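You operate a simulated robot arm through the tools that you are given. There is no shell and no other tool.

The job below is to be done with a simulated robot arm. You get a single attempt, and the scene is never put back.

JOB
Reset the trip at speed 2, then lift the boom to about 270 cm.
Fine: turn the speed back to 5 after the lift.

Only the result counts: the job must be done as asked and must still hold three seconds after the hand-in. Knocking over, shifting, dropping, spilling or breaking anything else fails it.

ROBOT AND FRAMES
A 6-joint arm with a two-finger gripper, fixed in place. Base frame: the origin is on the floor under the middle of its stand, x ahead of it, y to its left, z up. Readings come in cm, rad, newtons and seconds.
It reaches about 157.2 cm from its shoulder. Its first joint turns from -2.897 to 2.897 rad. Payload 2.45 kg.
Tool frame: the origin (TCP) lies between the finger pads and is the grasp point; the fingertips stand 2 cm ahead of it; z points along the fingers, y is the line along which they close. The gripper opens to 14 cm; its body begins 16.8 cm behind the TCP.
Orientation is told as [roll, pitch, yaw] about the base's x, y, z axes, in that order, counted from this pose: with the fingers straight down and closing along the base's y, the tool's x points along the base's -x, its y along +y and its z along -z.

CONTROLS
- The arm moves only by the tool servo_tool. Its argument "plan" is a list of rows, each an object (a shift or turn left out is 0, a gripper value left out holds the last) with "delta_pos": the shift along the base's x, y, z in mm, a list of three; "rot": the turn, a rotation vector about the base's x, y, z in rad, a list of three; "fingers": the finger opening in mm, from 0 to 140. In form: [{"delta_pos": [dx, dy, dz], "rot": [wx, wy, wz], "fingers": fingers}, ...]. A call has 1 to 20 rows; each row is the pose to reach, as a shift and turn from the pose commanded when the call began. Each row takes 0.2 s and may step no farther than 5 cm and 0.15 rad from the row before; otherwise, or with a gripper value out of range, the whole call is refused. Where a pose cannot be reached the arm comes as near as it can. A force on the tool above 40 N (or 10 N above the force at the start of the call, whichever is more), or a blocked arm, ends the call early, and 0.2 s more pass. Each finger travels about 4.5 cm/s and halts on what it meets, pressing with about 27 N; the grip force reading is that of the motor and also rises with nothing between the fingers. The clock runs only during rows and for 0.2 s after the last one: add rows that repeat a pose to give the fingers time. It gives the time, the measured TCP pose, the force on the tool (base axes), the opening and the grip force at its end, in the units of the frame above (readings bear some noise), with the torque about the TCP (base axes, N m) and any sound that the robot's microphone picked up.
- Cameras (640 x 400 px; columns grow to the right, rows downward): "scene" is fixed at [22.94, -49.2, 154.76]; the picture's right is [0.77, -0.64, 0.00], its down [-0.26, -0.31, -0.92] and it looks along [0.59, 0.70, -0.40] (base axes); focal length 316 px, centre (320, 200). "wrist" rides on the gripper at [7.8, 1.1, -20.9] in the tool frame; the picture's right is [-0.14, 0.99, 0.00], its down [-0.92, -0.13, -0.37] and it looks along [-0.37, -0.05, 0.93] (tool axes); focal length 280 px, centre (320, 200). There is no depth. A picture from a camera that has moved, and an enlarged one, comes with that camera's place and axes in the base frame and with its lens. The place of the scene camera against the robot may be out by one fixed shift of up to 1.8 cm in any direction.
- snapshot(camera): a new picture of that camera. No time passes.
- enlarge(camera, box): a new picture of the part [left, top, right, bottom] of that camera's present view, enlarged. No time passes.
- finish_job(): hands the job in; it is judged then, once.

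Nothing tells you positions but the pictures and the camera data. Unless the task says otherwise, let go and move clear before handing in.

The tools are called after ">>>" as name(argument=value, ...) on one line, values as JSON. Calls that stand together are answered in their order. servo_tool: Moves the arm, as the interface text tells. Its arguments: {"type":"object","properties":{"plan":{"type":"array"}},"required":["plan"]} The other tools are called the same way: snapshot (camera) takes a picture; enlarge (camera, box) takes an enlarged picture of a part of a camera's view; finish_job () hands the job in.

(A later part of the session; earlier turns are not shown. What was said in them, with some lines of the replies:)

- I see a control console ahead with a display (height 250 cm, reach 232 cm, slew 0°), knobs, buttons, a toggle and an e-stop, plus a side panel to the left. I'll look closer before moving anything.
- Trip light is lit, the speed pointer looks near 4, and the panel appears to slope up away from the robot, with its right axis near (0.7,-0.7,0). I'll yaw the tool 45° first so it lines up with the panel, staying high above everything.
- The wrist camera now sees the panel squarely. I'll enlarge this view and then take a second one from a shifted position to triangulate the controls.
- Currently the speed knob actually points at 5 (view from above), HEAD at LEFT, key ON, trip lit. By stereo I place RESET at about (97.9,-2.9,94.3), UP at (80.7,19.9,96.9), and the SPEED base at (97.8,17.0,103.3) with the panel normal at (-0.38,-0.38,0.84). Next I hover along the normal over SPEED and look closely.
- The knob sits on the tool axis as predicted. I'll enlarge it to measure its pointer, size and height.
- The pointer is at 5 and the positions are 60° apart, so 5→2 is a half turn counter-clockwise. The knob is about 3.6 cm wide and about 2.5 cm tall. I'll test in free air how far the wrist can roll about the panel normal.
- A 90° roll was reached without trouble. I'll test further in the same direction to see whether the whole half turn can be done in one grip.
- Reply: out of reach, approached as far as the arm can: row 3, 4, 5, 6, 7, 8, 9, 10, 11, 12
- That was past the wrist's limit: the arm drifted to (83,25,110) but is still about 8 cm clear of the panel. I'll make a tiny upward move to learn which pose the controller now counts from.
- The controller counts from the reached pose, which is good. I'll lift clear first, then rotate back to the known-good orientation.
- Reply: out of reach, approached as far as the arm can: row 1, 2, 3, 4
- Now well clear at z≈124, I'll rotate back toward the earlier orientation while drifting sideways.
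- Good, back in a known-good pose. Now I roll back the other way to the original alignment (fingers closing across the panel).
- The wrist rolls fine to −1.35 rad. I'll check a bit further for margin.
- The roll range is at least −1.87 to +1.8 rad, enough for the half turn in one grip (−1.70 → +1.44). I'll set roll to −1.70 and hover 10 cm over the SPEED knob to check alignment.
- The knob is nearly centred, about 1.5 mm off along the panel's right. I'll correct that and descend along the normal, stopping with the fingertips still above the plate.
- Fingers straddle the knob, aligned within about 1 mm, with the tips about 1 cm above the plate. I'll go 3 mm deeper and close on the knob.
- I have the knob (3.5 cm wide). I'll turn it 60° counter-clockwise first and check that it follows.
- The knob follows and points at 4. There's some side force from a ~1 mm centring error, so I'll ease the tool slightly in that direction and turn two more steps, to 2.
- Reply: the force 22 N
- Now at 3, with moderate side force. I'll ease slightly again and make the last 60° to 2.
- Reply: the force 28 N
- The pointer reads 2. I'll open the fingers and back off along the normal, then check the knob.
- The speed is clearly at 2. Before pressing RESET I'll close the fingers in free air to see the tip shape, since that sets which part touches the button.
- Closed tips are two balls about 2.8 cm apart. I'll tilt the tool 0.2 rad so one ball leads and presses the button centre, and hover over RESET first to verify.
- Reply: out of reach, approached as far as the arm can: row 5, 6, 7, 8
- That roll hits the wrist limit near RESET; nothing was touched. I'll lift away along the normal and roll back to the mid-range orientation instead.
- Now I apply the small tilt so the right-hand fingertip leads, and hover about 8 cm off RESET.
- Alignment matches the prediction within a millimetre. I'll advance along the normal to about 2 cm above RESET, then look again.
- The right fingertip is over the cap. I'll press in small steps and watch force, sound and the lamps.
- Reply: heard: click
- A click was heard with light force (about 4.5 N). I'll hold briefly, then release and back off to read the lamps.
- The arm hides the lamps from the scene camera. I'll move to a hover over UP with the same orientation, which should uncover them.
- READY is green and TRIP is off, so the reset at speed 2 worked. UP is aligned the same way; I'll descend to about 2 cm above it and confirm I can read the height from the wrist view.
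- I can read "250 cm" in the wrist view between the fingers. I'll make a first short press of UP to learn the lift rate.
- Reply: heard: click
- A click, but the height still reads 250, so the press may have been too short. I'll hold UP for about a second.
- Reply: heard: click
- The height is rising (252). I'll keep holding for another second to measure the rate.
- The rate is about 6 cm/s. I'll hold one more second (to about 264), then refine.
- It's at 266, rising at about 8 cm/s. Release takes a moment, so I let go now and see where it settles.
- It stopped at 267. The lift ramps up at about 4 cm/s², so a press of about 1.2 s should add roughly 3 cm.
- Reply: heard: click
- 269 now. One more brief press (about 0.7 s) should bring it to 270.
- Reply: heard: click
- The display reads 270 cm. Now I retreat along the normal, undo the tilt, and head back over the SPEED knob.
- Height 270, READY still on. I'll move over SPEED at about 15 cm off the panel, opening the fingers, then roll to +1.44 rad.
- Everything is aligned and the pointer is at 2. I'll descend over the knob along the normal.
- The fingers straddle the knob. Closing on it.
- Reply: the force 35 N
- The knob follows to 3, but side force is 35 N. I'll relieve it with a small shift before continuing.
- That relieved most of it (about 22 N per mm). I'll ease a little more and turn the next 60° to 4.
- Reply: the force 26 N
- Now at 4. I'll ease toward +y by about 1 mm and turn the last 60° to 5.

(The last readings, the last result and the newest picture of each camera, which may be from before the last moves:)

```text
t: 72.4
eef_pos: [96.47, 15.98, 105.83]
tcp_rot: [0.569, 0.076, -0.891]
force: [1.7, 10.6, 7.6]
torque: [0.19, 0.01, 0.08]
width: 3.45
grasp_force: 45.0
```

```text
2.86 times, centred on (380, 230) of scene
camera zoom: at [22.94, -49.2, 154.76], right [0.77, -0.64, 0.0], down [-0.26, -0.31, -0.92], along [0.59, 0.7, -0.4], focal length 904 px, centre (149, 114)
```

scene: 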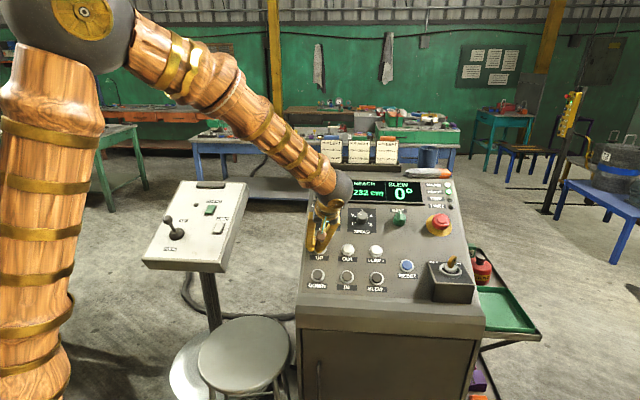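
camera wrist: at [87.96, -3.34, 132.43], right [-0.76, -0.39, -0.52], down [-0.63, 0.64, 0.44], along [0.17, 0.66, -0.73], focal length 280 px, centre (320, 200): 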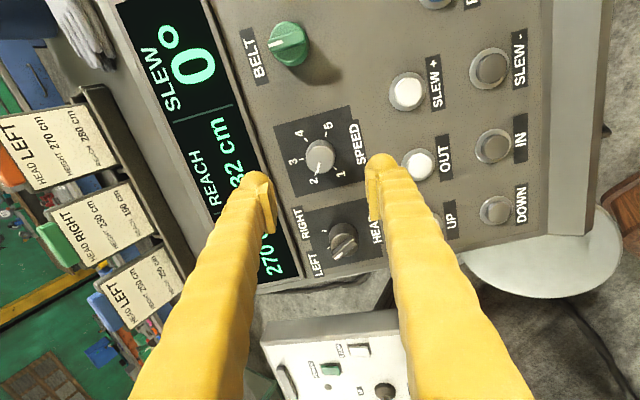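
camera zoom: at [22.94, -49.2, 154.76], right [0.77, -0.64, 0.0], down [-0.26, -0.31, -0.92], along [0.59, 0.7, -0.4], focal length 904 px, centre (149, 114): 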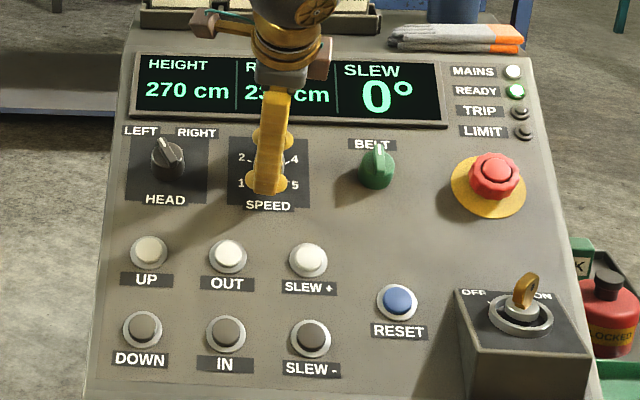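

The pointer is back at 5 and the display still shows 270. Releasing and backing off.

>>> servo_tool(plan=[{"fingers": 40}, {"fingers": 75}, {"fingers": 75}, {"fingers": 75}])

>>> servo_tool(plan=[{"delta_pos": [-13, -13, 28]}, {"delta_pos": [-27, -27, 59]}, {"delta_pos": [-42, -42, 92]}, {"delta_pos": [-57, -57, 126]}, {"delta_pos": [-75, -75, 160]}, {"delta_pos": [-75, -75, 160]}])

>>> enlarge(camera="wrist", box=[260, 90, 380, 190])

>>> snapshot(camera="scene")

>>> enlarge(camera="scene", box=[290, 160, 490, 310])

```text
t: 73.4
eef_pos: [96.41, 15.9, 105.94]
tcp_rot: [0.57, 0.076, -0.889]
force: [-0.2, 0.6, -0.1]
torque: [-0.01, -0.03, 0.0]
width: 7.53
grasp_force: 0.1
```

```text
t: 74.8
eef_pos: [88.91, 8.47, 121.88]
tcp_rot: [0.569, 0.072, -0.889]
force: [0.6, 0.3, 0.6]
torque: [0.01, -0.02, -0.05]
width: 7.5
grasp_force: 0.0
```

```text
4.00 times, centred on (320, 140) of wrist
camera zoom: at [76.83, 6.87, 140.59], right [0.76, 0.39, 0.52], down [0.35, -0.92, 0.17], along [0.55, 0.05, -0.84], focal length 1122 px, centre (320, 440)
```

zoom: 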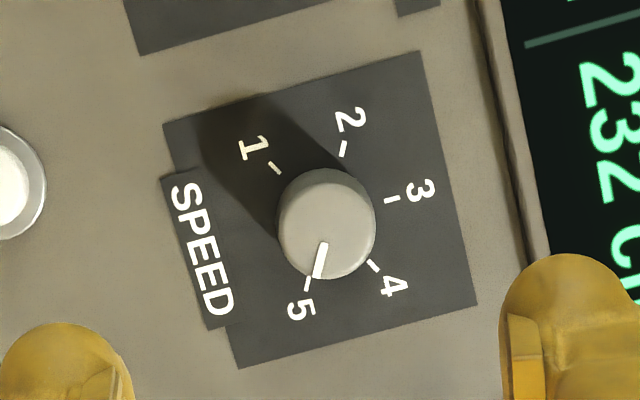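

```text
taken
```

scene: 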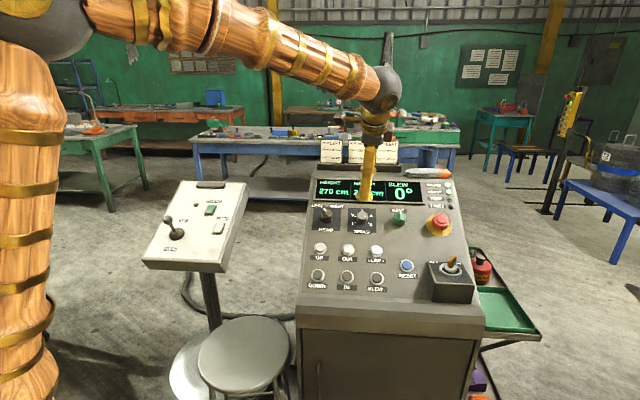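

```text
2.67 times, centred on (390, 235) of scene
camera zoom: at [22.94, -49.2, 154.76], right [0.77, -0.64, 0.0], down [-0.26, -0.31, -0.92], along [0.59, 0.7, -0.4], focal length 843 px, centre (133, 107)
```

zoom: 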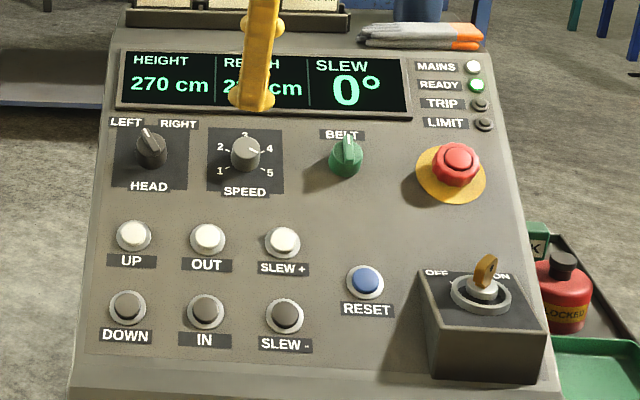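

Speed at 5, height 270, READY lit, TRIP off. I'll back further away and recheck that everything holds before handing in.

>>> servo_tool(plan=[{"delta_pos": [-25, -20, 25]}, {"delta_pos": [-50, -40, 50]}, {"delta_pos": [-80, -60, 70]}, {"delta_pos": [-110, -75, 85]}, {"delta_pos": [-140, -75, 100]}, {"delta_pos": [-140, -75, 100]}, {"delta_pos": [-140, -75, 100]}, {"delta_pos": [-140, -75, 100]}, {"delta_pos": [-140, -75, 100]}, {"delta_pos": [-140, -75, 100]}, {"delta_pos": [-140, -75, 100]}, {"delta_pos": [-140, -75, 100]}])

>>> enlarge(camera="scene", box=[290, 160, 490, 310])

>>> snapshot(camera="scene")

```text
t: 77.4
eef_pos: [74.84, 0.85, 131.93]
tcp_rot: [0.569, 0.073, -0.891]
force: [0.0, -0.4, -0.2]
torque: [-0.03, -0.01, 0.02]
width: 7.5
grasp_force: 0.2
```

```text
2.67 times, centred on (390, 235) of scene
camera zoom: at [22.94, -49.2, 154.76], right [0.77, -0.64, 0.0], down [-0.26, -0.31, -0.92], along [0.59, 0.7, -0.4], focal length 843 px, centre (133, 107)
```

zoom: 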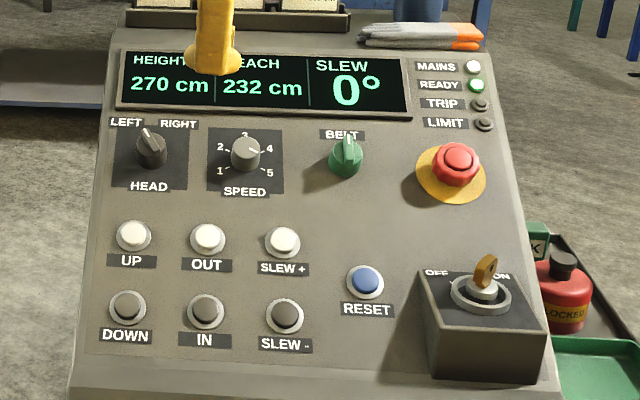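

```text
taken
```

scene: 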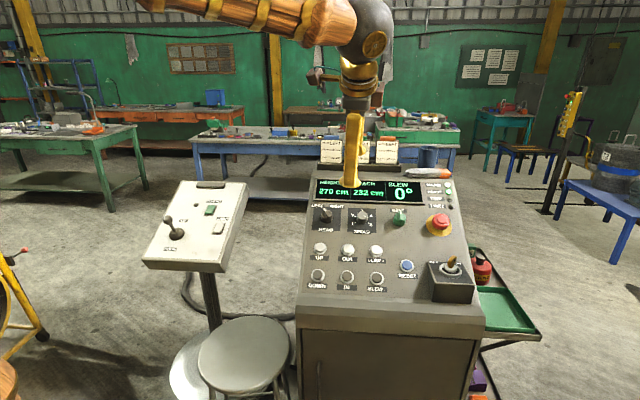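

The display holds at height 270 cm, reach 232 cm and slew 0°. READY is lit, TRIP is off, speed is back at 5, and the arm is clear of the console, so I'm handing the job in.

>>> finish_job()

```text
The job is handed in.
```

The trip was reset at speed 2, the boom was lifted to 270 cm, and the speed was then turned back to 5. I've handed the job in.

- **Reset:** with the speed knob at 2, I pressed RESET once. TRIP went out and READY came on green.
- **Lift:** I raised the boom with short UP presses, still at speed 2. The display settled at 270 cm and read the same about 20 seconds later, just before the hand-in.
- **Speed:** I turned the knob from 2 back to 5 after the lift; the pointer sits on the 5 mark.

I touched only the SPEED, RESET and UP controls. Reach (232 cm), slew (0°) and the HEAD selector (LEFT) are unchanged. The gripper is open and clear of the console.
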